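You operate a simulated robot arm through the tools that you are given. There is no shell and no other tool. Be economical: measure what you need, move in short steps, check, and stop when the job is done.

The job below is to be done with a simulated robot arm. You get a single attempt, and the scene is never put back.

JOB
Clamp the silted screen, brush it clean, lay it in the basket tray.
Fine: use the blue scrubbing brush and put it back; leave the clamp free again. Set down upright: blue scrubbing brush. What is to be rubbed or washed off counts as gone when no trace of it is left.

The check looks at the end state, three seconds after you hand in, the way a careful person would. Anything else that was tipped, shoved, dropped, spilled or broken makes it a failure.

ROBOT AND FRAMES
A 6-joint arm with a fingered hand on a trunk, on a base that drives. Base frame: it is fixed to the floor where the robot stands at the start and does not move with it; the origin is under the middle of the robot, x ahead of it, y to its left, z up. Lengths are in m, angles in rad, forces in N, time in s.
With the tool pointing down near the work surface it reaches from about 0.24 to 0.5 m from the robot's upright axis, wherever it stands. Its first joint turns from -2.897 to 2.897 rad. Places, roughly: basket tray [0.4, -0.8, 0.8]; mesh screen [1, -2, 0.75]; screen clamp [0.6, 0, 0.9]. Payload 2.3 kg.
The TCP is the grasp point between the finger pads, 0.022 m short of the fingertips. In the tool frame z runs along the fingers and y along their closing line. The gripper opens to 0.112 m. The gripper's body begins 0.06 m behind the TCP. The gripper is a hand of 3 fingers: y runs from the thumb to the fingers, the wrist lies at [0, 0, -0.218] in the tool frame, and closing takes about 1.5 s.
Orientation is that of the tool frame in the base frame, as a unit quaternion [x, y, z, w]. With the fingers straight down and closing along the base's y, the tool's x points along the base's -x, its y along +y and its z along -z.

CONTROLS
- The arm moves only by the tool drive_tool. Its argument "increments" is a list that holds one entry, the list of rows, each a list of 6 numbers: the shift along the base's x, y, z in m, then the turn, a rotation vector about the base's x, y, z in rad. In form: [[[x, y, z, wx, wy, wz], ...]]. A call has 1 to 8 rows; each row shifts and turns the commanded pose from where the row before left it. "grip" is the gripper command, from -1 (shut) to 1 (fully open), values between in proportion, set as the call begins (left out, the last holds). A row lasts 0.2 s, in which the tool goes at most 0.05 m and 0.15 rad; a call with a longer step from one row to the next is refused whole, and so is a gripper value outside its range. A pose out of reach is approached as far as the arm can. The call stops where the force on the tool passes 50 N (or 10 N more than at its start, if that is more) or the arm is blocked; 0.2 s more then pass. The fingers move at their own pace (about 0.072 m/s each) and stop on an object; they squeeze with about 33 N. The grip force told is the motor's: it shows also when the fingers shut on nothing. Time passes only in rows, and 0.2 s behind the last, so rows that do not move let the fingers close. It gives the time, the measured TCP pose, the force on the tool (base axes), the opening and the grip force at its end, in the units of the frame above (readings bear some noise), with the torque about the TCP (base axes, N m) and any sound that the robot's microphone picked up.
- Cameras (640 x 400 px; columns grow to the right, rows downward): "scene" is now at [0.0073, 0.103, 1.5688]; the picture's right is [-0.48, -0.88, 0.00], its down [-0.68, 0.37, -0.64] and it looks along [0.56, -0.31, -0.77] (base axes); focal length 274 px, centre (320, 200). "wrist" rides on the gripper at [0.066, 0.003, -0.08] in the tool frame; the picture's right is [-0.05, 1.00, 0.00], its down [-0.77, -0.04, -0.64] and it looks along [-0.64, -0.03, 0.77] (tool axes); focal length 275 px, centre (320, 200).
- snapshot(camera): a new picture of that camera. The clock stands still meanwhile.
- slide_trunk(by): slides the trunk up (or, below 0, down) by that many m; the arm and the scene camera ride with it, the base frame stays. It gives what a move gives, with no picture.
- steer(legs): drives the robot by 1 to 6 legs, each [ahead, left, turn to the left] in m, m and rad, along the robot's own axes; the way and the turn of a leg run together, so that a leg with both is an arc; at most 1.5 m and 3.142 rad a leg. The arm and the cameras ride along, it lands a little off, and it stops where it bumps. It gives what a move gives.
- set_fingers(finger1, finger2, thumb_bend): sets how far each is bent, from 0 (flat) to 100 (curled in); at 30 the hand is open as for a grip, at 70 the pads meet at the TCP. One left out holds its place. A second passes; each finger stops where it meets its share of the squeeze, and holds until it gets a number again. A gripper value or a shape takes the hand back. It gives what a move gives, with no picture; readings hold the bend of each and the force on the fingers (four entries, about 0 where the hand has none), thumb and palm.
- preshape(shape): the hand has 3 fingers and takes this shape, open, in about a second: jaw (thumb against the fingers, like two jaws); tri (thumb and two fingers); tip (a fingertip pinch); poke (one finger out to press); point (the index stretched); flat (the hand flat); cup (the hand cupped); fist (a fist). The gripper value then closes the fingers along that shape, each until it touches; the sizes above hold for jaw. It gives what a move gives, with no picture.
- turn_head(pan, tilt): turns the head with the scene camera to pan (to the left, within 2.705 rad either way) and tilt (down, from -0.506 to 1.204), counted from straight ahead of the robot. It gives what a move gives.
- point_at(camera, pixels): there is no depth. For up to 12 entries [column, row, z] of the newest picture of that camera ("zoom" is the newest enlarged one), the place [x, y] in the base frame at which the ray of that pixel passes the height z, good to about 0.003 m. The clock stands still meanwhile.
- inspect(camera, box): a new picture of the part [left, top, right, bottom] of that camera's present view, enlarged. The clock stands still meanwhile.
- close_job(): hands the job in; it is judged then, once.

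Work in short steps. Measure before you move; look again where a grasp or a placing could have gone wrong, and mend it. You have 80 turns and 60 pictures in all, those below and enlarged ones among them. Open the gripper and draw the arm clear of the work before you hand the job in, unless the task says otherwise; then end with one line.

The tools are called after "Request:" as name(argument=value, ...) on one line, values as JSON. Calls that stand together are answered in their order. drive_tool: Moves the arm, as the interface text tells. Its arguments: {"type":"object","properties":{"increments":{"type":"array"},"grip":{"type":"number"}},"required":["increments"]} The other tools are called the same way: slide_trunk (by) slides the trunk up or down; preshape (shape) gives the hand a shape; set_fingers (finger1, finger2, thumb_bend) moves the fingers one by one; steer (legs) drives the base; turn_head (pan, tilt) turns the head that bears the scene camera; snapshot (camera) takes a picture; point_at (camera, pixels) gives the place at which the rays of pixels pass given heights; inspect (camera, box) takes an enlarged picture of a part of a camera's view; close_job () hands the job in.

At the start:

```text
time: 0.0
tool_pos: [0.2594, -0.0635, 1.1086]
orientation: [0.0, 1.0, 0.0, 0.0]
contact_force: [0.2, -0.2, -0.5]
wrist_torque: [-0.03, 0.0, 0.0]
width: 0.1121
grasp_force: 0.0
shape: jaw
bend: [30.0, 30.0, 30.0]
finger forces: [0.0, 0.0, 0.0, 0.0, 0.0, 0.0]
trunk travel left (down, up): [-0.5, 0.09]
robot x, y, heading: [-0.0002, -0.0017, -0.002]
head pan, tilt: [-0.499, 0.878]
```

scene: 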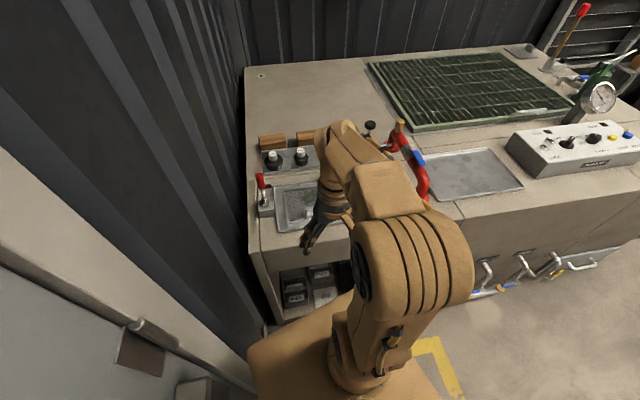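
wrist: 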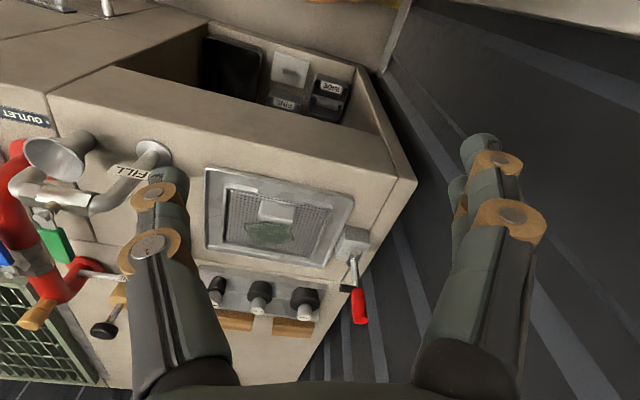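

The first pictures show a bench with a recessed mesh frame around scene (300,205) and a red-handled lever at (262,190). I take a closer look at that area and look right towards the tray and screen.

Request:
inspect(camera="wrist", box=[0, 20, 420, 390])

Request:
turn_head(pan=-1.1, tilt=0.6)

Request:
snapshot(camera="scene")

```text
1.08 times, centred on (210, 205) of wrist (not enlarged: the box is as wide or as high as the picture)
```

zoom: 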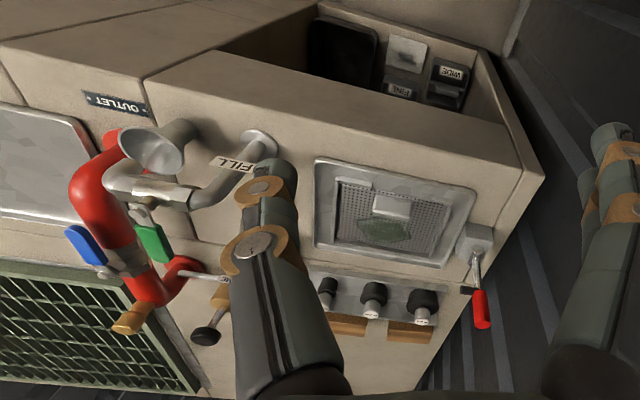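

```text
time: 1.0
tool_pos: [0.2608, -0.0633, 1.1073]
orientation: [0.0, 1.0, 0.0, 0.0]
contact_force: [-0.6, 0.3, 0.1]
wrist_torque: [0.0, -0.01, -0.02]
width: 0.1117
grasp_force: 0.0
shape: jaw
bend: [30.0, 30.0, 30.0]
finger forces: [0.0, 0.0, 0.0, 0.0, 0.0, 0.0]
trunk travel left (down, up): [-0.5, 0.09]
robot x, y, heading: [0.0003, -0.0021, 0.004]
head pan, tilt: [-1.1, 0.6]
```

```text
56 pictures are left
```

scene: 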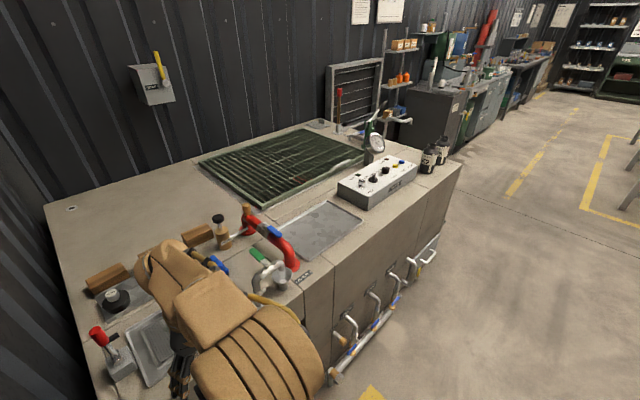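

The tray-like plate is at (325,230), the green grille at (285,165). I measure positions at an assumed bench height and look further right for the screen.

Request:
point_at(camera="scene", pixels=[[325, 230, 0.9], [285, 165, 0.9], [380, 170, 0.9], [120, 370, 0.9], [150, 345, 0.9], [460, 163, 0.9], [45, 205, 0.9], [440, 155, 0.9], [220, 225, 0.9]])

Request:
inspect(camera="scene", box=[320, 0, 560, 150])

Request:
inspect(camera="scene", box=[60, 180, 380, 390])

```text
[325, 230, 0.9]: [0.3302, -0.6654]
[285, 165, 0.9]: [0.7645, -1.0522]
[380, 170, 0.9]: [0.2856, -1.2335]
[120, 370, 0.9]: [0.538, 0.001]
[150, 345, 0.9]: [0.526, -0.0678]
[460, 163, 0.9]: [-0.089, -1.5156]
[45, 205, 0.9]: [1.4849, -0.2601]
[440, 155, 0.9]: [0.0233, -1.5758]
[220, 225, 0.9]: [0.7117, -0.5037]
```

```text
2.67 times, centred on (440, 75) of scene
```

zoom: 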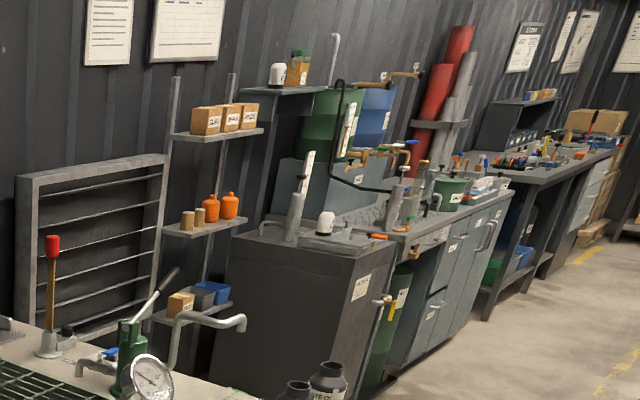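

```text
1.90 times, centred on (220, 285) of scene
```

zoom: 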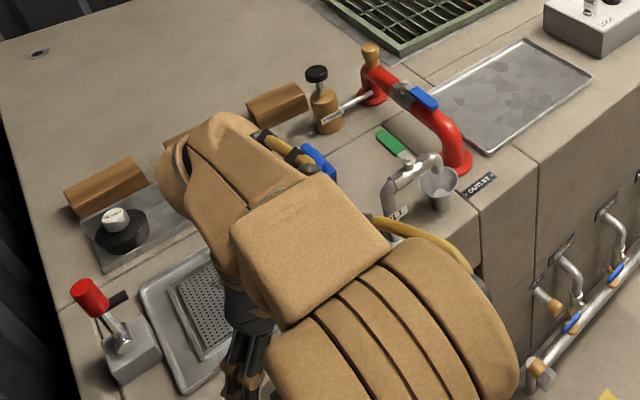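

The roughly given screen place (1,-2,0.75) would project near (320,130), i.e. by the far end of the bench. I look closer there and further round to the right.

Request:
inspect(camera="scene", box=[270, 50, 450, 170])

Request:
turn_head(pan=-1.9, tilt=0.5)

Request:
snapshot(camera="scene")

Request:
turn_head(pan=0.6, tilt=0.5)

Request:
snapshot(camera="scene")

```text
3.33 times, centred on (360, 110) of scene
```

zoom: 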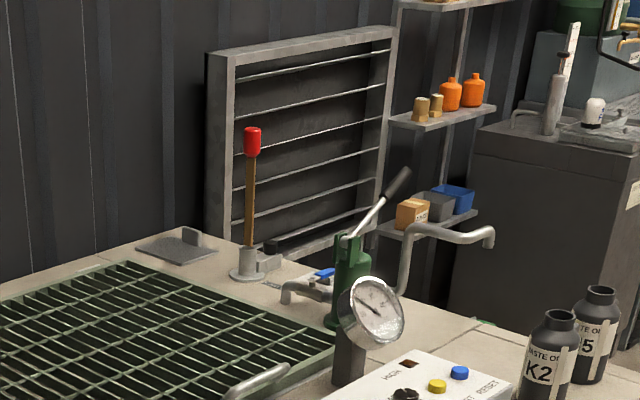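

```text
time: 2.1
tool_pos: [0.2601, -0.0619, 1.1069]
orientation: [0.0, 1.0, 0.0, 0.0]
contact_force: [0.3, -0.4, -0.1]
wrist_torque: [0.03, 0.02, -0.01]
width: 0.112
grasp_force: 0.1
shape: jaw
bend: [30.0, 30.0, 30.0]
finger forces: [0.0, 0.0, 0.0, 0.0, 0.1, 0.0]
trunk travel left (down, up): [-0.5, 0.09]
robot x, y, heading: [-0.0009, -0.0006, 0.002]
head pan, tilt: [-1.901, 0.499]
```

```text
52 pictures are left
```

scene: 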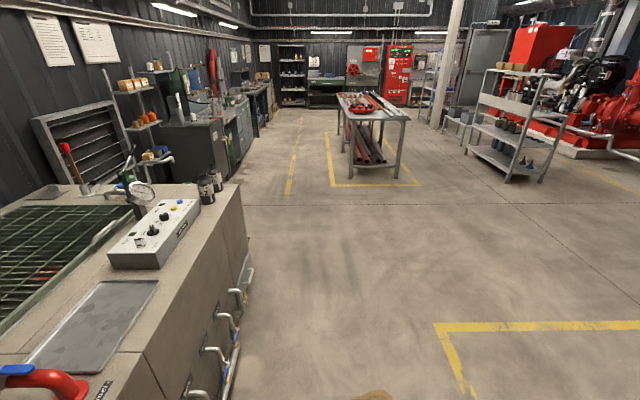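

```text
time: 4.4
tool_pos: [0.2585, -0.0633, 1.1075]
orientation: [0.0, 1.0, 0.0, 0.0]
contact_force: [0.1, 0.7, 0.0]
wrist_torque: [0.01, -0.03, -0.01]
width: 0.1118
grasp_force: 0.0
shape: jaw
bend: [30.0, 30.0, 30.0]
finger forces: [0.0, 0.0, 0.0, 0.1, 0.0, 0.1]
trunk travel left (down, up): [-0.5, 0.09]
robot x, y, heading: [-0.0006, -0.0023, -0.002]
head pan, tilt: [0.6, 0.499]
```

```text
51 pictures are left
```

scene: 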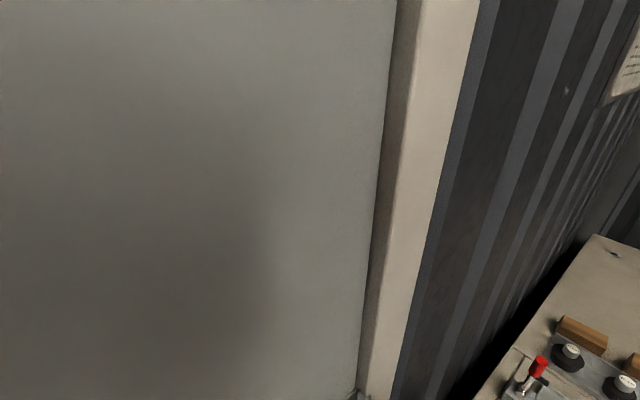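

The bench front runs along roughly (-0.32,-0.95), and neither a brush nor a separate screen is visible from here. I back off and drive along the bench to look toward the dark sink bench.

Request:
steer(legs=[[-0.2, 0, 0], [-0.4, -1.2, 0]])

Request:
turn_head(pan=-1.0, tilt=0.35)

Request:
snapshot(camera="scene")

Request:
turn_head(pan=0.5, tilt=0.5)

Request:
snapshot(camera="scene")

```text
time: 12.0
tool_pos: [-0.2994, -1.2712, 1.1076]
orientation: [-0.028, 1.0, 0.0, -0.001]
contact_force: [0.2, -0.1, 0.0]
wrist_torque: [0.0, -0.01, 0.02]
width: 0.1119
grasp_force: 0.0
shape: jaw
bend: [30.0, 30.0, 30.0]
finger forces: [0.0, 0.1, 0.0, 0.1, 0.0, 0.0]
trunk travel left (down, up): [-0.5, 0.09]
robot x, y, heading: [-0.5604, -1.2218, 0.056]
head pan, tilt: [0.6, 0.499]
```

```text
time: 13.7
tool_pos: [-0.299, -1.2702, 1.1074]
orientation: [-0.028, 1.0, 0.0, -0.001]
contact_force: [0.3, -0.1, 0.6]
wrist_torque: [0.01, -0.03, 0.0]
width: 0.1119
grasp_force: 0.2
shape: jaw
bend: [30.0, 30.0, 30.0]
finger forces: [0.1, 0.0, 0.0, 0.1, 0.0, 0.0]
trunk travel left (down, up): [-0.5, 0.09]
robot x, y, heading: [-0.5618, -1.2231, 0.052]
head pan, tilt: [-1.0, 0.351]
```

```text
50 pictures are left
```

scene: 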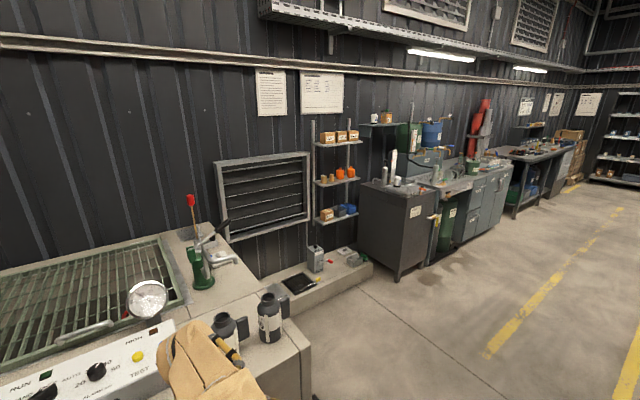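

```text
time: 15.3
tool_pos: [-0.2981, -1.2708, 1.1073]
orientation: [-0.028, 1.0, -0.001, 0.0]
contact_force: [-0.4, -0.1, -0.4]
wrist_torque: [0.01, -0.02, 0.01]
width: 0.112
grasp_force: 0.0
shape: jaw
bend: [30.0, 30.0, 30.0]
finger forces: [0.1, 0.1, 0.1, 0.0, 0.0, 0.1]
trunk travel left (down, up): [-0.5, 0.09]
robot x, y, heading: [-0.5605, -1.2235, 0.056]
head pan, tilt: [0.499, 0.499]
```

```text
49 pictures are left
```

scene: 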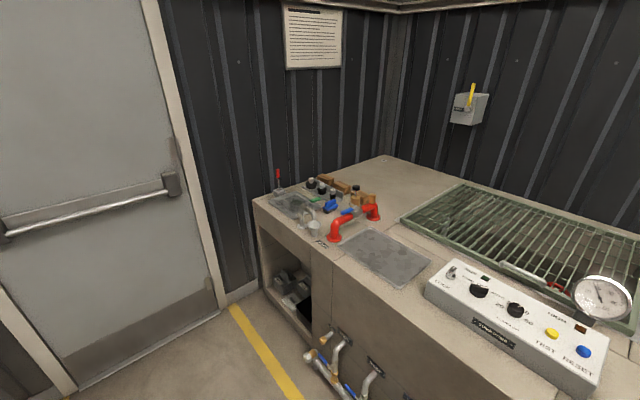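

A blue item shows at (330,206) beside the red pipe, and something grey/red in the green tank at (560,280). I enlarge both.

Request:
inspect(camera="scene", box=[240, 160, 440, 285])

Request:
turn_head(pan=-0.4, tilt=0.6)

Request:
snapshot(camera="scene")

```text
3.20 times, centred on (340, 222) of scene
```

zoom: 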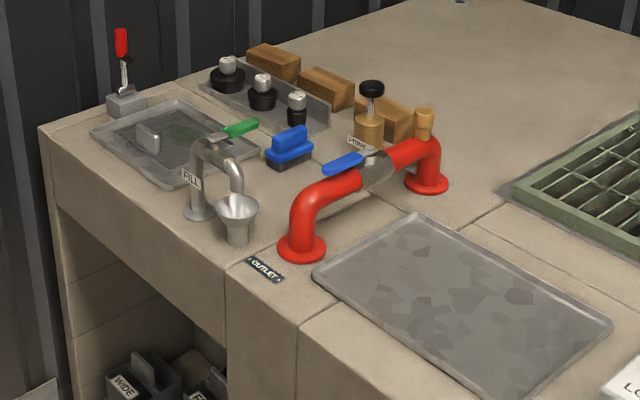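

```text
time: 16.5
tool_pos: [-0.2982, -1.2709, 1.1067]
orientation: [-0.028, 1.0, -0.001, 0.0]
contact_force: [-0.6, -0.3, -0.4]
wrist_torque: [0.02, -0.01, -0.01]
width: 0.1119
grasp_force: 0.0
shape: jaw
bend: [30.0, 30.0, 30.0]
finger forces: [0.0, 0.0, 0.0, 0.0, 0.0, 0.0]
trunk travel left (down, up): [-0.5, 0.09]
robot x, y, heading: [-0.5602, -1.2226, 0.055]
head pan, tilt: [-0.4, 0.6]
```

```text
47 pictures are left
```

scene: 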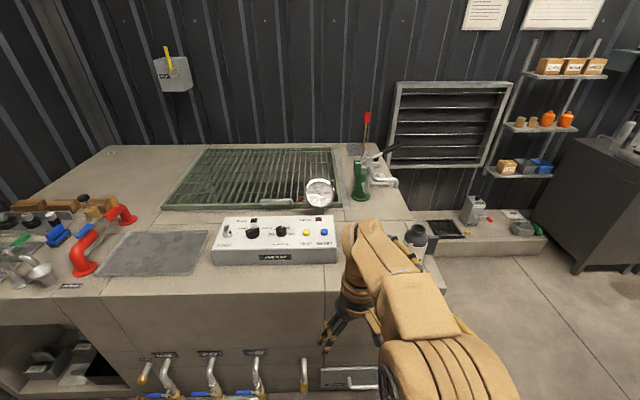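

The black mesh-looking tray at (445,228) on the low ledge behind the bench could be the screen. I zoom there and measure.

Request:
inspect(camera="scene", box=[400, 180, 560, 280])

Request:
point_at(camera="scene", pixels=[[445, 228, 0.75], [445, 228, 0.4], [520, 245, 0.4], [438, 290, 0.9], [400, 190, 0.9], [150, 255, 0.9], [355, 148, 0.9], [250, 180, 0.9]])

Request:
inspect(camera="scene", box=[160, 140, 360, 265])

```text
4.00 times, centred on (480, 230) of scene
```

zoom: 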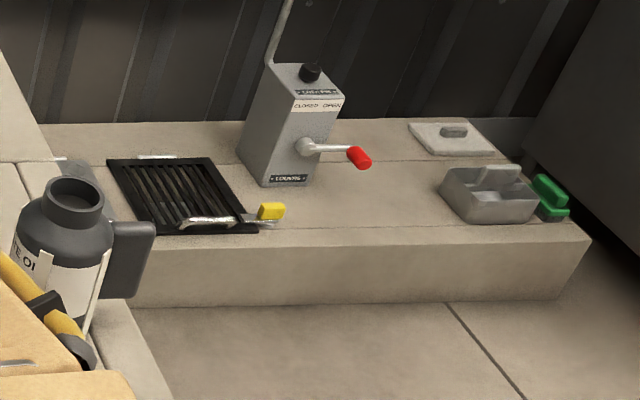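

```text
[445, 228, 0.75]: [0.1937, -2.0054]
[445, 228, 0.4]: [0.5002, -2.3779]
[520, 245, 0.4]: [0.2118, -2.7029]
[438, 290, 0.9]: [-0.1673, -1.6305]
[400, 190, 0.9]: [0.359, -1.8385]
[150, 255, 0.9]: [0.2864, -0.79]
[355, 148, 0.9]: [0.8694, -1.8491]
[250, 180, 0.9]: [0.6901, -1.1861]
```

```text
3.20 times, centred on (260, 202) of scene
```

zoom: 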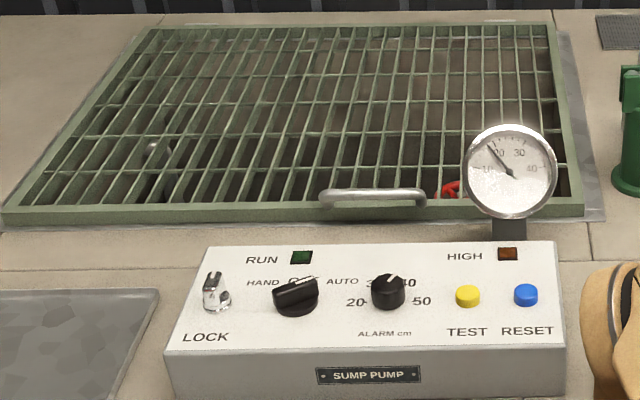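

A small mesh plate with a handle lies at (355,148) at the back-right of the bench; the ray fits (1,-2) at z≈0.75. I enlarge it, and the frame at the clamp too.

Request:
inspect(camera="scene", box=[330, 120, 410, 170])

Request:
point_at(camera="scene", pixels=[[355, 148, 0.75], [150, 255, 0.75], [250, 180, 0.75], [438, 290, 0.75], [445, 290, 0.75], [52, 237, 0.75], [5, 243, 0.75]])

Request:
inspect(camera="scene", box=[0, 180, 140, 400])

```text
8.00 times, centred on (370, 145) of scene
```

zoom: 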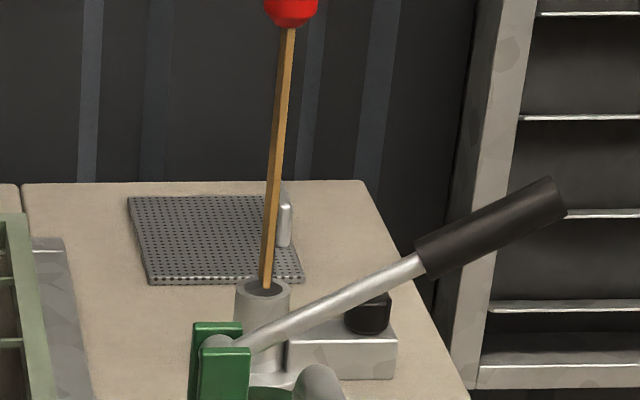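

```text
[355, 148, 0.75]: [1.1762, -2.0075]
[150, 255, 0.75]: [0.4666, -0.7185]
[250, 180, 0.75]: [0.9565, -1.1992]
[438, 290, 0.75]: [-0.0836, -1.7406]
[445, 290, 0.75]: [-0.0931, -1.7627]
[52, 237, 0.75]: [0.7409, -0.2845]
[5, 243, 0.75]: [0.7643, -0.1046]
```

```text
1.82 times, centred on (70, 290) of scene
```

zoom: 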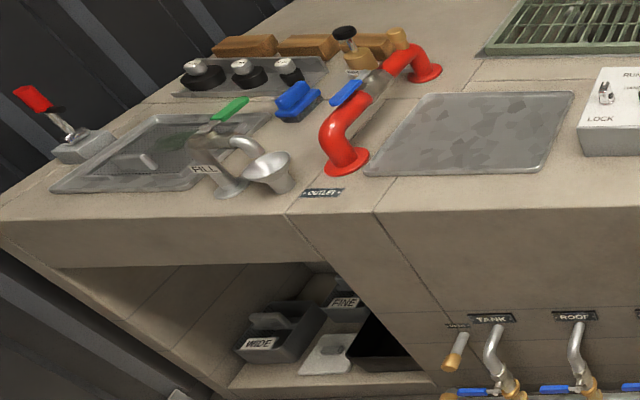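

The back-right plate (355,148) is a mesh screen with a grip, near (1.05,-1.95,0.8). I drive past the right end of the bench for a closer view.

Request:
steer(legs=[[-0.1, -1.0, 0], [0, 0, -0.435], [0.3, 0, 0]])

Request:
turn_head(pan=0.25, tilt=0.5)

Request:
snapshot(camera="scene")

```text
time: 24.7
tool_pos: [-0.0915, -2.5058, 1.1078]
orientation: [0.181, 0.983, 0.0, 0.001]
contact_force: [0.6, 0.7, -0.1]
wrist_torque: [0.01, 0.02, -0.03]
width: 0.1115
grasp_force: 0.3
shape: jaw
bend: [30.0, 30.0, 30.0]
finger forces: [0.1, 0.0, 0.0, 0.1, 0.0, 0.1]
trunk travel left (down, up): [-0.5, 0.09]
robot x, y, heading: [-0.3089, -2.3501, -0.365]
head pan, tilt: [-0.4, 0.6]
```

```text
time: 25.8
tool_pos: [-0.092, -2.5042, 1.1087]
orientation: [0.182, 0.983, 0.0, 0.001]
contact_force: [-0.3, -0.2, 0.2]
wrist_torque: [-0.01, 0.0, -0.01]
width: 0.1121
grasp_force: 0.0
shape: jaw
bend: [30.0, 30.0, 30.0]
finger forces: [0.0, 0.0, 0.1, 0.0, 0.0, 0.1]
trunk travel left (down, up): [-0.5, 0.09]
robot x, y, heading: [-0.3102, -2.3553, -0.366]
head pan, tilt: [0.25, 0.499]
```

```text
42 pictures are left
```

scene: 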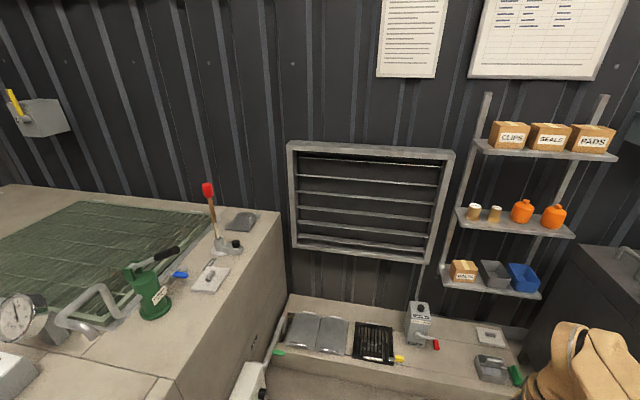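

The screen is at (240,222) on the bench's back-right corner. Zoom and measure the corner and edges to plan a stance.

Request:
inspect(camera="scene", box=[180, 180, 300, 255])

Request:
point_at(camera="scene", pixels=[[240, 222, 0.8], [240, 222, 0.75], [280, 213, 0.75], [180, 385, 0.75], [275, 345, 0.25], [288, 295, 0.25], [520, 368, 0.25], [275, 365, 0.0], [240, 222, 0.85]])

```text
5.33 times, centred on (240, 218) of scene
```

zoom: 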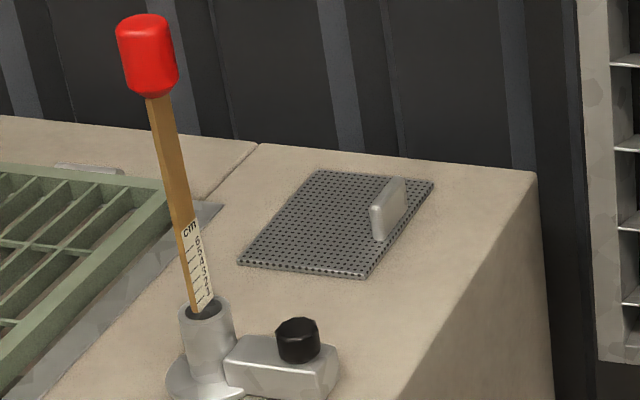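

```text
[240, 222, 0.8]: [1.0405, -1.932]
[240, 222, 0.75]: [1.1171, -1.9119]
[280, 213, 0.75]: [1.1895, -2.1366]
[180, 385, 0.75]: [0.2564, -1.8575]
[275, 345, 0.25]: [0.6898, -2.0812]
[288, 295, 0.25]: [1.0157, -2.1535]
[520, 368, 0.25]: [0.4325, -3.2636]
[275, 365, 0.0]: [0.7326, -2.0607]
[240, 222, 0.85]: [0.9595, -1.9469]
```

This back screen looks clean in the enlargement. I take one tighter enlargement to check for silt before going back to inspect the clamp.

Request:
inspect(camera="scene", box=[220, 205, 268, 235])

Request:
steer(legs=[[-0.4, 0, 0], [0, 1.45, 0], [0, 0.9, 0]])

Request:
turn_head(pan=0.15, tilt=0.6)

Request:
snapshot(camera="scene")

```text
13.33 times, centred on (244, 220) of scene
```

zoom: 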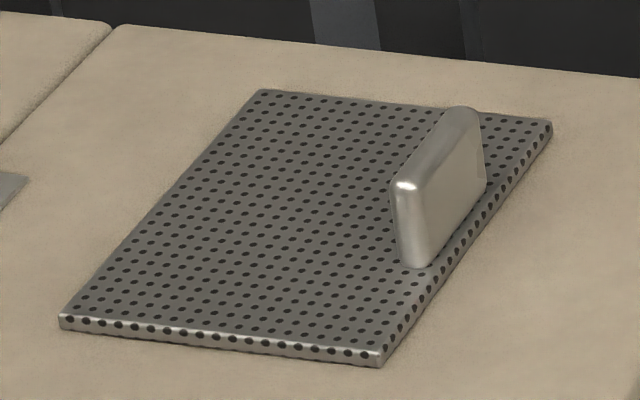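

```text
time: 39.3
tool_pos: [0.2972, -0.1321, 1.1083]
orientation: [0.157, 0.988, -0.001, 0.0]
contact_force: [0.3, -0.8, -0.2]
wrist_torque: [0.01, 0.03, -0.02]
width: 0.112
grasp_force: 0.0
shape: jaw
bend: [30.0, 30.0, 30.0]
finger forces: [0.0, 0.1, 0.0, 0.1, 0.1, 0.0]
trunk travel left (down, up): [-0.5, 0.09]
robot x, y, heading: [0.068, 0.0079, -0.316]
head pan, tilt: [0.25, 0.499]
```

```text
time: 40.0
tool_pos: [0.296, -0.1321, 1.1074]
orientation: [0.157, 0.988, 0.0, 0.0]
contact_force: [0.5, 0.8, -0.3]
wrist_torque: [-0.01, 0.0, -0.01]
width: 0.1118
grasp_force: 0.0
shape: jaw
bend: [30.0, 30.0, 30.0]
finger forces: [0.1, 0.0, 0.0, 0.0, 0.0, 0.0]
trunk travel left (down, up): [-0.5, 0.09]
robot x, y, heading: [0.0647, 0.0106, -0.321]
head pan, tilt: [0.15, 0.6]
```

```text
39 pictures are left
```

scene: 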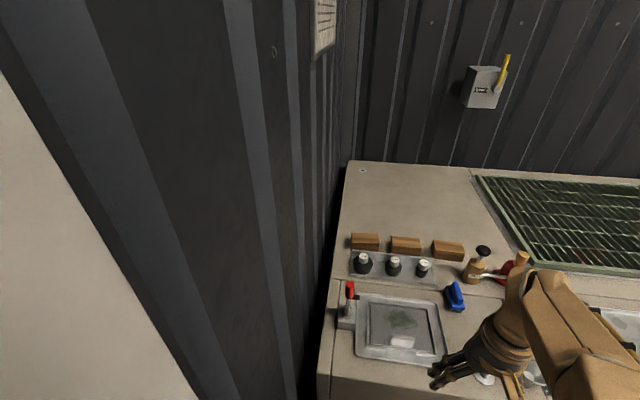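

I'm now facing the clamp area: lever (348,292), frame (400,325), blue brush (455,297). Enlarge.

Request:
inspect(camera="scene", box=[315, 265, 475, 365])

Request:
turn_head(pan=-0.1, tilt=1.0)

Request:
snapshot(camera="scene")

```text
4.00 times, centred on (395, 315) of scene
```

zoom: 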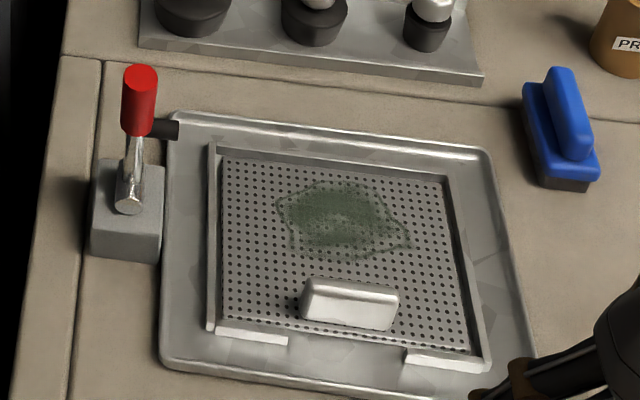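

```text
time: 40.9
tool_pos: [0.2965, -0.1314, 1.1072]
orientation: [0.158, 0.987, -0.001, 0.001]
contact_force: [0.7, 0.1, 0.9]
wrist_torque: [0.02, -0.01, 0.0]
width: 0.112
grasp_force: 0.1
shape: jaw
bend: [30.0, 30.0, 30.0]
finger forces: [0.1, 0.1, 0.0, 0.0, 0.1, 0.0]
trunk travel left (down, up): [-0.5, 0.09]
robot x, y, heading: [0.0693, 0.0113, -0.319]
head pan, tilt: [-0.099, 1.0]
```

```text
37 pictures are left
```

scene: 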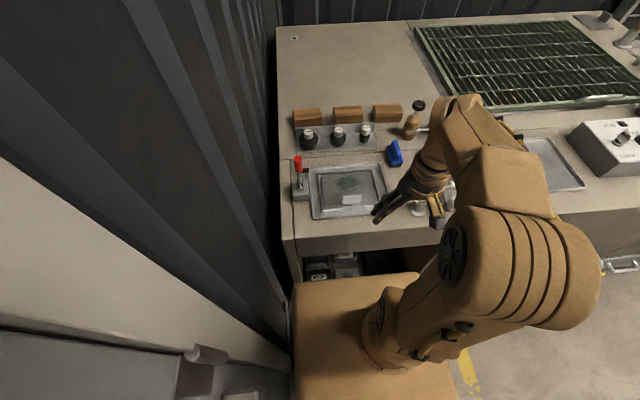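

The silted screen sits in the clamp's seat between guide rails, the toggle lever (298,165) standing free. I measure positions at two heights and get the wrist view for parallax.

Request:
point_at(camera="scene", pixels=[[348, 190, 0.8], [298, 165, 0.9], [301, 193, 0.8], [395, 155, 0.83], [312, 219, 0.8], [385, 210, 0.8], [382, 163, 0.8], [310, 168, 0.8], [555, 165, 0.8], [349, 199, 0.82], [299, 239, 0.8], [294, 38, 0.8]])

Request:
snapshot(camera="wrist")

Request:
inspect(camera="scene", box=[280, 130, 420, 230])

```text
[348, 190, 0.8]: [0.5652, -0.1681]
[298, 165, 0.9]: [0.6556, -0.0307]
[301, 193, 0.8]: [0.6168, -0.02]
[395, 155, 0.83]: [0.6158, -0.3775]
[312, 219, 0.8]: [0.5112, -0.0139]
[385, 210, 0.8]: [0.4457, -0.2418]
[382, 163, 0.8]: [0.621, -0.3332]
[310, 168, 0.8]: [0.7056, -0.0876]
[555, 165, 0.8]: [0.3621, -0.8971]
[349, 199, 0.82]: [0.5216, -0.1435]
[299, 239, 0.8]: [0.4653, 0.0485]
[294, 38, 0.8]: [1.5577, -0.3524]
```

```text
36 pictures are left
```

wrist: 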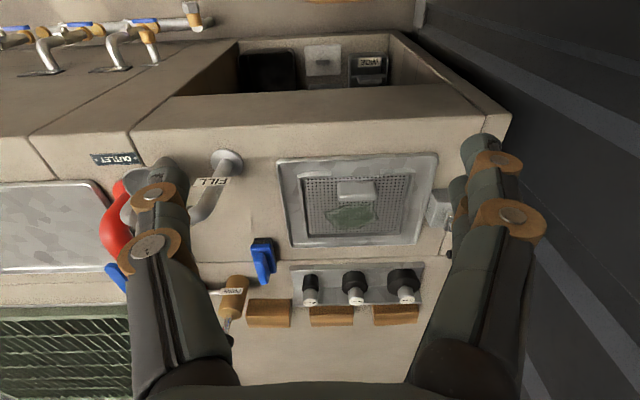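

```text
4.00 times, centred on (350, 180) of scene
```

zoom: 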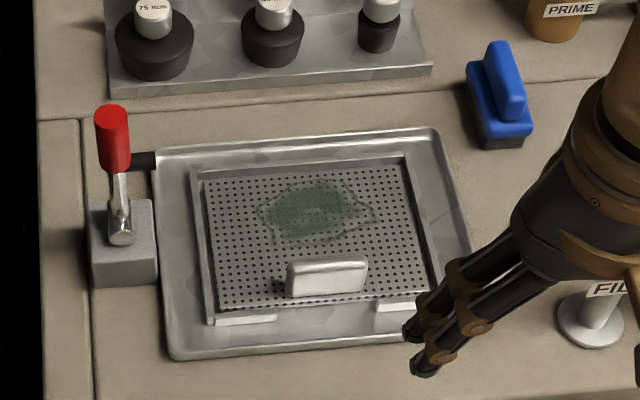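

I compare the tray corners from the wrist view at several heights to fix the bench height.

Request:
point_at(camera="wrist", pixels=[[435, 156, 0.8], [280, 161, 0.8], [290, 246, 0.8], [422, 244, 0.8], [435, 156, 0.75], [280, 161, 0.75], [435, 156, 0.85], [280, 161, 0.85], [357, 191, 0.82], [263, 250, 0.83], [422, 244, 0.75], [422, 244, 0.85]])

Request:
point_at(camera="zoom", pixels=[[173, 356, 0.8], [475, 325, 0.8], [437, 130, 0.8], [156, 148, 0.8], [173, 356, 0.75], [475, 325, 0.75], [173, 356, 0.85], [156, 148, 0.75], [156, 148, 0.85]])

```text
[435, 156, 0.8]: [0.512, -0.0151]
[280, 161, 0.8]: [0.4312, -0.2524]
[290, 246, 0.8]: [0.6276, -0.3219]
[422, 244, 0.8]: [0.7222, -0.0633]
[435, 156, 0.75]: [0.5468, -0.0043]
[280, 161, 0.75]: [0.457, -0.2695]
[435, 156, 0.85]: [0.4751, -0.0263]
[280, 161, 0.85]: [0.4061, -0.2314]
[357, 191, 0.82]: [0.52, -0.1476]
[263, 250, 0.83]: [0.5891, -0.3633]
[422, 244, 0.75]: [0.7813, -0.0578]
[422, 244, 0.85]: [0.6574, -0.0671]
```

```text
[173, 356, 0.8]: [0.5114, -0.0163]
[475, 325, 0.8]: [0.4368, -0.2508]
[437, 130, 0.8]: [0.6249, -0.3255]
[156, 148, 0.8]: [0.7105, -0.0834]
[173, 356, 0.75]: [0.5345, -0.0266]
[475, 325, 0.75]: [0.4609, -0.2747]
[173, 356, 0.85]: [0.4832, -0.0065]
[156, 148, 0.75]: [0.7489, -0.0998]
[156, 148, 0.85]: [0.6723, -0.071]
```

Tray rim height is 0.80 and the bench axes are turned −0.32 rad, matching my heading. I check how far the robot's base can advance by measuring its front edge and the bench edge.

Request:
snapshot(camera="scene")

Request:
point_at(camera="scene", pixels=[[355, 274, 0.3], [355, 274, 0.45], [295, 283, 0.3], [295, 283, 0.45], [299, 241, 0.79], [420, 228, 0.79], [300, 281, 0.3], [395, 275, 0.4]])

```text
34 pictures are left
```

scene: 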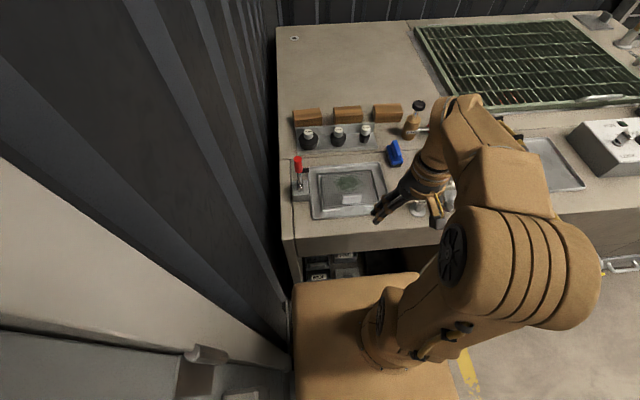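

```text
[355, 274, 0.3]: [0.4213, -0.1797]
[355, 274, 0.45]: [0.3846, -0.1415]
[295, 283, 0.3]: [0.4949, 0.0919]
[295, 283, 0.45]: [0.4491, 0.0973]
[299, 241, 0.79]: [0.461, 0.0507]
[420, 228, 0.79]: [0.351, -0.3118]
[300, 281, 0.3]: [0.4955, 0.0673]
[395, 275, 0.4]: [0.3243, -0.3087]
```

The base is about 0.6 long but only 0.4 wide, so standing side-on to the bench gives more reach. I back off, turn to face along the bench (left side toward it), and slide in.

Request:
steer(legs=[[-0.25, -0.15, 0], [0, 0, -1.571], [0, 0.28, 0]])

Request:
turn_head(pan=1.5, tilt=1.0)

Request:
snapshot(camera="scene")

```text
time: 48.2
tool_pos: [-0.0872, -0.3663, 1.1074]
orientation: [0.808, 0.589, 0.0, 0.0]
contact_force: [-0.1, 0.3, -0.5]
wrist_torque: [0.01, 0.0, -0.02]
width: 0.112
grasp_force: 0.1
shape: jaw
bend: [30.0, 30.0, 30.0]
finger forces: [0.0, 0.0, 0.0, 0.0, 0.1, 0.0]
trunk travel left (down, up): [-0.5, 0.09]
robot x, y, heading: [0.0543, -0.1403, -1.885]
head pan, tilt: [-0.099, 1.0]
```

```text
time: 49.9
tool_pos: [-0.0877, -0.3665, 1.1073]
orientation: [0.809, 0.588, 0.0, 0.0]
contact_force: [-0.3, 0.7, -0.2]
wrist_torque: [-0.03, -0.01, 0.0]
width: 0.1119
grasp_force: 0.1
shape: jaw
bend: [30.0, 30.0, 30.0]
finger forces: [0.0, 0.0, 0.1, 0.0, 0.0, 0.1]
trunk travel left (down, up): [-0.5, 0.09]
robot x, y, heading: [0.0517, -0.1383, -1.885]
head pan, tilt: [1.499, 1.0]
```

```text
33 pictures are left
```

scene: 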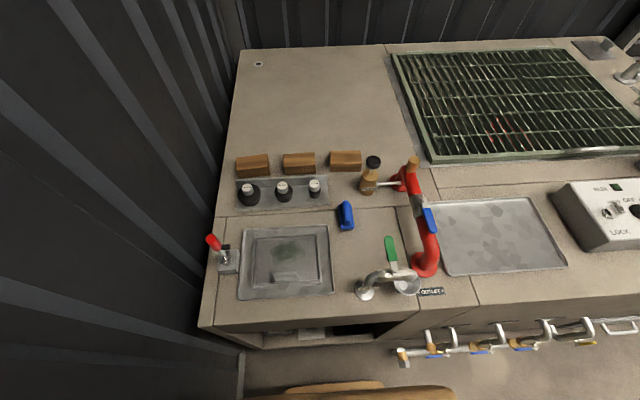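

Clear view now. I enlarge the lever and tray, and edge 0.08 m closer afterwards.

Request:
inspect(camera="scene", box=[200, 215, 280, 280])

Request:
point_at(camera="scene", pixels=[[346, 216, 0.83], [213, 243, 0.9], [225, 262, 0.82], [290, 262, 0.8], [340, 388, 0.45], [340, 388, 0.3], [500, 237, 0.8], [437, 203, 0.8], [540, 200, 0.8], [566, 268, 0.8], [448, 275, 0.8]])

Request:
steer(legs=[[0, 0.08, 0]])

Request:
inspect(camera="scene", box=[190, 210, 380, 330])

```text
6.15 times, centred on (240, 248) of scene
```

zoom: 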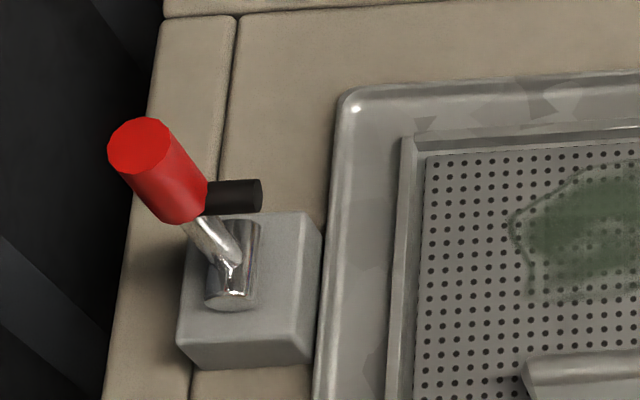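

```text
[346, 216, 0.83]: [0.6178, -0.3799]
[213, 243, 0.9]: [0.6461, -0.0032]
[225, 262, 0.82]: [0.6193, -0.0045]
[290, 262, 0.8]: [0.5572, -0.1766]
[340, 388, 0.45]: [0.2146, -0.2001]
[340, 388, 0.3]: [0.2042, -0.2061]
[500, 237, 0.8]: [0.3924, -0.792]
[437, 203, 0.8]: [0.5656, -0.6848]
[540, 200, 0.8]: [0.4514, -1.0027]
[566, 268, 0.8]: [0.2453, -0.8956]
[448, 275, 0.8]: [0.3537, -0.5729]
```

```text
time: 50.9
tool_pos: [-0.0115, -0.3901, 1.1083]
orientation: [0.809, 0.588, 0.0, -0.001]
contact_force: [-0.5, -0.2, -0.6]
wrist_torque: [0.02, 0.03, -0.01]
width: 0.112
grasp_force: 0.1
shape: jaw
bend: [30.0, 30.0, 30.0]
finger forces: [0.1, 0.0, 0.0, 0.0, 0.0, 0.1]
trunk travel left (down, up): [-0.5, 0.09]
robot x, y, heading: [0.125, -0.1648, -1.883]
head pan, tilt: [1.499, 1.0]
```

```text
3.33 times, centred on (285, 270) of scene
```

zoom: 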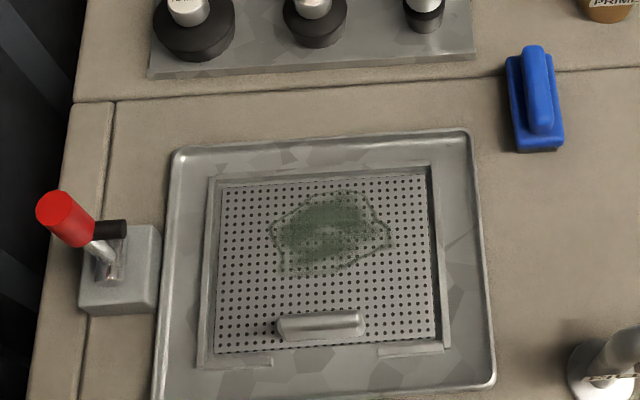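

Pivot axis of the lever runs along the depth direction; it leans left (open) and must swing right over the tray. The brush is at (0.618,-0.380). Base side still has ~0.08 m clearance, so I move 0.05 closer and swing the arm round over the bench.

Request:
steer(legs=[[0, 0.05, 0]])

Request:
drive_tool(increments=[[[0.04, -0.03, 0, 0, 0, 0], [0.04, -0.03, 0, 0, 0, 0], [0.05, -0.01, 0, 0, 0, 0], [0.05, 0, 0, 0, 0, 0], [0.05, 0, 0, 0, 0, 0], [0.05, 0.0, 0, 0, 0, 0], [0.045, 0.02, 0, 0, 0, 0], [0.045, 0.02, 0, 0, 0, 0]]])

Request:
drive_tool(increments=[[[0.03, 0.04, 0, 0, 0, 0], [0.03, 0.04, 0, 0, 0, 0], [0.025, 0.043, 0, 0, 0, 0], [0.02, 0.045, 0, 0, 0, 0], [0.02, 0.045, 0, 0, 0, 0], [0.01, 0.045, 0, 0, 0, 0], [0, 0.04, 0, 0, 0, 0], [0, 0.02, 0, 0, 0, 0]]])

Request:
snapshot(camera="wrist")

```text
time: 51.8
tool_pos: [0.0351, -0.4048, 1.1075]
orientation: [0.809, 0.588, -0.001, 0.0]
contact_force: [0.0, 0.2, 0.6]
wrist_torque: [0.02, 0.03, -0.02]
width: 0.1117
grasp_force: 0.1
shape: jaw
bend: [30.0, 30.0, 30.0]
finger forces: [0.0, 0.0, 0.1, 0.0, 0.0, 0.0]
trunk travel left (down, up): [-0.5, 0.09]
robot x, y, heading: [0.174, -0.1767, -1.89]
head pan, tilt: [1.499, 1.0]
```

```text
refused: row 3 steps farther than a row can; nothing moved
```

```text
time: 52.6
tool_pos: [0.1053, -0.3004, 1.1114]
orientation: [0.805, 0.593, -0.014, 0.0]
contact_force: [-10.7, 1.2, 10.7]
wrist_torque: [0.65, -1.21, 0.81]
width: 0.1121
grasp_force: 0.1
shape: jaw
bend: [30.0, 30.0, 30.0]
finger forces: [0.0, 0.1, 0.0, 0.0, 0.0, 0.1]
trunk travel left (down, up): [-0.5, 0.09]
robot x, y, heading: [0.1726, -0.1775, -1.884]
head pan, tilt: [1.499, 1.0]
stopped in row 3: the force on the tool passed its limit at 180 N (the readings are from after the stop); the commanded pose is now the measured one
```

```text
30 pictures are left
```

wrist: 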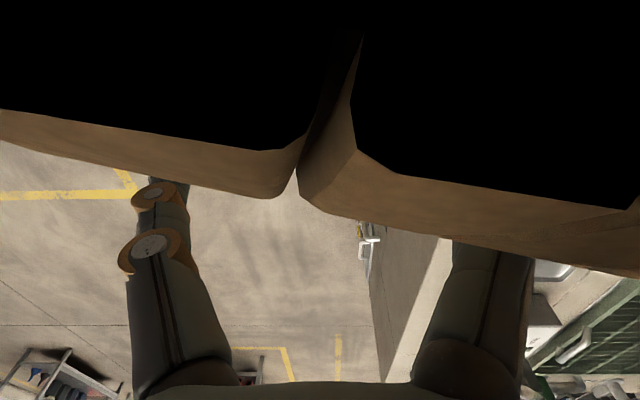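

The first call was refused (step too long), so the second drove toward the robot's own trunk and stopped; only self-contact. I back straight out and then swing round with a proper radius.

Request:
drive_tool(increments=[[[-0.03, -0.04, 0, 0, 0, 0], [-0.03, -0.04, 0, 0, 0, 0], [0.02, -0.045, 0, 0, 0, 0], [0.04, -0.025, 0, 0, 0, 0], [0.048, -0.01, 0, 0, 0, 0], [0.049, 0, 0, 0, 0, 0], [0.049, 0, 0, 0, 0, 0], [0.049, 0.0, 0, 0, 0, 0]]])

```text
time: 54.4
tool_pos: [0.3049, -0.4608, 1.1073]
orientation: [0.805, 0.593, -0.014, -0.001]
contact_force: [-0.2, -0.5, 0.0]
wrist_torque: [-0.03, 0.01, -0.03]
width: 0.112
grasp_force: 0.0
shape: jaw
bend: [30.0, 30.0, 30.0]
finger forces: [0.0, 0.1, 0.0, 0.0, 0.0, 0.0]
trunk travel left (down, up): [-0.5, 0.09]
robot x, y, heading: [0.1735, -0.1744, -1.883]
head pan, tilt: [1.499, 1.0]
```

Clear again. I continue round to above the lever.

Request:
drive_tool(increments=[[[0.045, 0.015, 0, 0, 0, 0], [0.045, 0.015, 0, 0, 0, 0], [0.045, 0.02, 0, 0, 0, 0], [0.035, 0.035, 0, 0, 0, 0], [0.03, 0.038, 0, 0, 0, 0], [0.025, 0.042, 0, 0, 0, 0], [0.02, 0.045, 0, 0, 0, 0], [0.015, 0.045, 0, 0, 0, 0]]])

Request:
drive_tool(increments=[[[0.0, 0.045, 0, 0, 0, 0], [0.0, 0.045, 0, 0, 0, 0], [0.0, 0.045, 0, 0, 0, 0], [0.0, 0.0, 0, 0, 0, 0]]])

Request:
snapshot(camera="scene")

Request:
snapshot(camera="wrist")

```text
time: 56.2
tool_pos: [0.5566, -0.2172, 1.108]
orientation: [0.805, 0.593, -0.013, 0.001]
contact_force: [-0.3, 0.0, -0.6]
wrist_torque: [-0.04, -0.02, 0.02]
width: 0.1117
grasp_force: 0.1
shape: jaw
bend: [30.0, 30.0, 30.0]
finger forces: [0.0, 0.0, 0.0, 0.0, 0.0, 0.0]
out of reach, approached as far as the arm can: row 8
trunk travel left (down, up): [-0.5, 0.09]
robot x, y, heading: [0.1754, -0.1803, -1.886]
head pan, tilt: [1.499, 1.0]
```

```text
time: 56.8
tool_pos: [0.5579, -0.212, 1.1042]
orientation: [0.864, 0.504, -0.01, 0.0]
contact_force: [0.8, 0.6, 0.1]
wrist_torque: [0.03, 0.03, -0.02]
width: 0.1117
grasp_force: 0.1
shape: jaw
bend: [30.0, 30.0, 30.0]
finger forces: [0.0, 0.1, 0.0, 0.0, 0.0, 0.0]
out of reach, approached as far as the arm can: row 1, 2, 3
trunk travel left (down, up): [-0.5, 0.09]
robot x, y, heading: [0.1753, -0.1788, -1.884]
head pan, tilt: [1.499, 1.0]
stopped in row 3: the arm was blocked; the commanded pose is now the measured one
```

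```text
29 pictures are left
```

scene: 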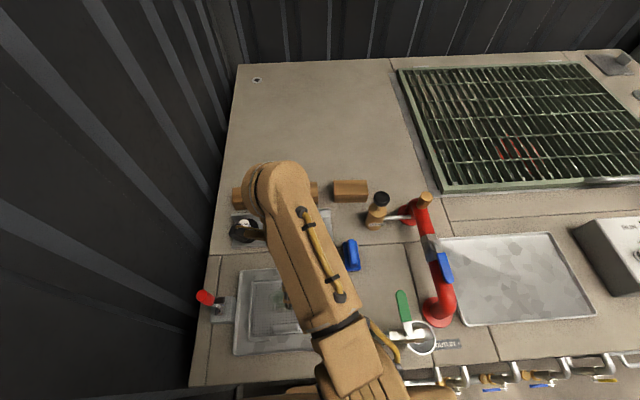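

```text
28 pictures are left
```

wrist: 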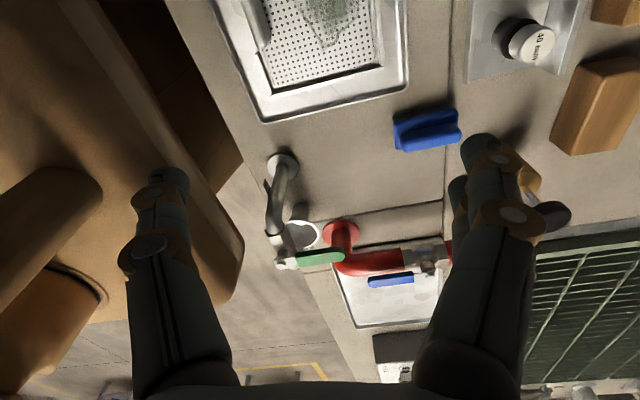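

Keeping this yaw hits the wrist limit, so I turn the tool +3.34 rad about vertical (camera then faces left, toward the lever, still closing along depth), also taking out the small tilt.

Request:
drive_tool(increments=[[[0, 0, 0, 0.01, -0.017, 0.14], [0, 0, 0, 0, 0, 0.149], [0, 0, 0, 0, 0, 0.149], [0, 0, 0, 0, 0, 0.149], [0, 0, 0, 0, 0, 0.149], [0, 0, 0, 0, 0, 0.149], [0, 0, 0, 0, 0, 0.149], [0, 0, 0, 0, 0, 0.149]]])

Request:
drive_tool(increments=[[[0, 0.01, 0, 0, 0, 0.149], [0, 0.01, 0, 0, 0, 0.149], [0, 0.01, 0, 0, 0, 0.149], [0, 0.01, 0, 0, 0, 0.149], [0, 0.01, 0, 0, 0, 0.149], [0, 0.01, 0, 0, 0, 0.149], [0, 0.01, 0, 0, 0, 0.149], [0, 0.01, 0, 0, 0, 0.149]]])

Request:
drive_tool(increments=[[[0, 0.01, 0, 0, 0, 0.149], [0, 0.01, 0, 0, 0, 0.149], [0, 0.01, 0, 0, 0, 0.149], [0, 0.01, 0, 0, 0, 0.149], [0, 0.01, 0, 0, 0, 0.149], [0, 0.01, 0, 0, 0, 0.149], [0, 0, 0, 0, 0, 0.07]]])

Request:
snapshot(camera="wrist")

```text
time: 58.6
tool_pos: [0.5579, -0.2101, 1.103]
orientation: [0.435, 0.9, -0.001, 0.001]
contact_force: [-0.2, 0.4, -0.9]
wrist_torque: [0.03, 0.02, 0.03]
width: 0.1116
grasp_force: 0.0
shape: jaw
bend: [30.0, 30.0, 30.0]
finger forces: [0.0, 0.1, 0.1, 0.1, 0.1, 0.0]
trunk travel left (down, up): [-0.5, 0.09]
robot x, y, heading: [0.1746, -0.1739, -1.885]
head pan, tilt: [1.499, 1.0]
```

```text
time: 60.1
tool_pos: [0.5639, -0.2083, 1.1039]
orientation: [0.069, 0.998, 0.001, 0.007]
contact_force: [-0.2, -0.2, -0.2]
wrist_torque: [-0.03, -0.02, 0.02]
width: 0.1119
grasp_force: 0.1
shape: jaw
bend: [30.0, 30.0, 30.0]
finger forces: [0.0, 0.0, 0.1, 0.0, 0.0, 0.1]
out of reach, approached as far as the arm can: row 6, 7
trunk travel left (down, up): [-0.5, 0.09]
robot x, y, heading: [0.1738, -0.1764, -1.886]
head pan, tilt: [1.499, 1.0]
stopped in row 7: the arm was blocked; the commanded pose is now the measured one
```

```text
time: 61.5
tool_pos: [0.5665, -0.2059, 1.1023]
orientation: [-0.288, 0.958, 0.004, 0.01]
contact_force: [-1.2, -0.7, 1.2]
wrist_torque: [0.0, 0.03, 0.0]
width: 0.112
grasp_force: 0.1
shape: jaw
bend: [30.0, 30.0, 30.0]
finger forces: [0.1, 0.0, 0.0, 0.0, 0.1, 0.1]
out of reach, approached as far as the arm can: row 4, 5, 6
trunk travel left (down, up): [-0.5, 0.09]
robot x, y, heading: [0.1748, -0.175, -1.888]
head pan, tilt: [1.499, 1.0]
stopped in row 7: the arm was blocked; the commanded pose is now the measured one
```

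```text
27 pictures are left
```

wrist: 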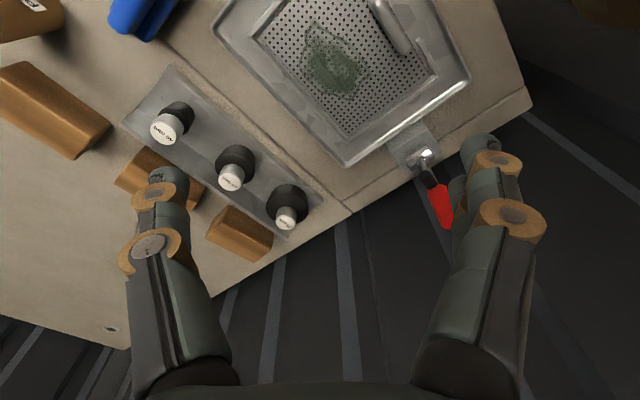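

The block was reach, not yaw: at z=1.1 the tool only reaches 0.39 m. I lower to about z 0.97, finish the yaw, level it, and move left.

Request:
drive_tool(increments=[[[0, 0, -0.03, -0.013, 0.017, 0.13], [0, 0, -0.035, 0, 0, 0.13], [0, 0, -0.035, 0, 0, 0.13], [0, 0, -0.03, 0, 0, 0.14], [0, 0.03, 0, 0, 0, 0.14], [0, 0.03, 0, 0, 0, 0], [0, 0, 0, 0, 0, 0]]])

Request:
snapshot(camera="wrist")

```text
time: 63.0
tool_pos: [0.5631, -0.2104, 0.9661]
orientation: [-0.517, 0.856, 0.0, 0.002]
contact_force: [-0.2, 0.9, -0.6]
wrist_torque: [0.0, 0.0, 0.01]
width: 0.112
grasp_force: 0.1
shape: jaw
bend: [30.0, 30.0, 30.0]
finger forces: [0.1, 0.0, 0.1, 0.0, 0.0, 0.1]
out of reach, approached as far as the arm can: row 5
trunk travel left (down, up): [-0.5, 0.09]
robot x, y, heading: [0.174, -0.178, -1.882]
head pan, tilt: [1.499, 1.0]
stopped in row 7: the arm was blocked; the commanded pose is now the measured one
```

```text
26 pictures are left
```

wrist: 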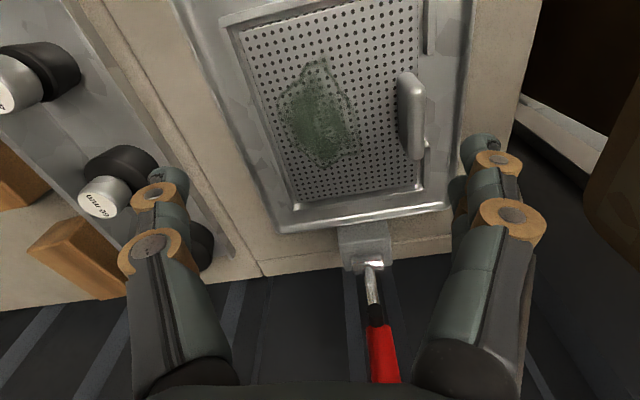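

Motion to +y still stops at y≈−0.21, so something else limits it. I look at the scene to see what the arm touches.

Request:
snapshot(camera="scene")

```text
25 pictures are left
```

scene: 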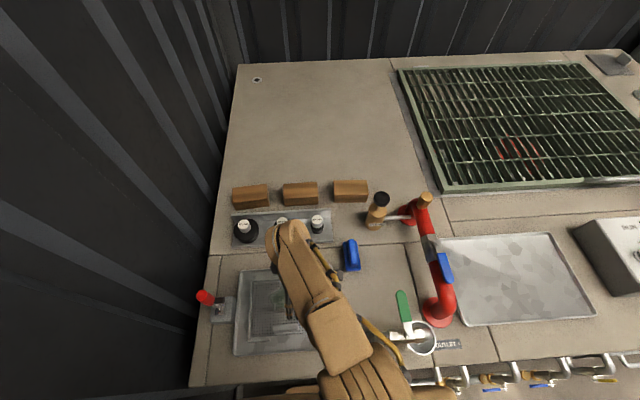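

The arm is blocked by the camera mast on the robot's left side, so I should stand with my right side to the bench instead. First I retract the arm to straight ahead at z≈1.07, keeping the wrist yaw relative to the arm.

Request:
drive_tool(increments=[[[-0.02, -0.02, 0.04, 0, 0, -0.14], [-0.02, -0.03, 0.032, 0, 0, -0.149], [-0.02, -0.035, 0.028, 0, 0, -0.149], [-0.03, -0.039, 0, 0, 0, -0.149], [-0.03, -0.039, 0, 0, 0, -0.149], [-0.04, -0.03, 0, 0, 0, -0.149], [-0.04, -0.029, 0, 0, 0, -0.149], [-0.045, -0.02, 0, 0, 0, -0.149]]])

Request:
drive_tool(increments=[[[-0.048, -0.01, 0, 0, 0, -0.149], [-0.049, 0, 0, 0, 0, -0.149], [-0.049, 0, 0, 0, 0, -0.149], [-0.045, 0.01, 0, 0, 0, -0.149]]])

```text
time: 64.8
tool_pos: [0.317, -0.4481, 1.0698]
orientation: [0.048, 0.999, -0.001, 0.003]
contact_force: [-0.5, 0.9, 0.2]
wrist_torque: [-0.01, 0.0, 0.0]
width: 0.1119
grasp_force: 0.0
shape: jaw
bend: [30.0, 30.0, 30.0]
finger forces: [0.0, 0.0, 0.1, 0.0, 0.1, 0.1]
trunk travel left (down, up): [-0.5, 0.09]
robot x, y, heading: [0.1725, -0.1796, -1.886]
head pan, tilt: [1.499, 1.0]
```

```text
time: 65.8
tool_pos: [0.1268, -0.448, 1.0661]
orientation: [0.339, 0.941, -0.001, 0.002]
contact_force: [-0.5, 0.5, 0.2]
wrist_torque: [0.0, 0.01, -0.01]
width: 0.112
grasp_force: 0.1
shape: jaw
bend: [30.0, 30.0, 30.0]
finger forces: [0.0, 0.0, 0.1, 0.1, 0.0, 0.1]
trunk travel left (down, up): [-0.5, 0.09]
robot x, y, heading: [0.1714, -0.1756, -1.885]
head pan, tilt: [1.499, 1.0]
```

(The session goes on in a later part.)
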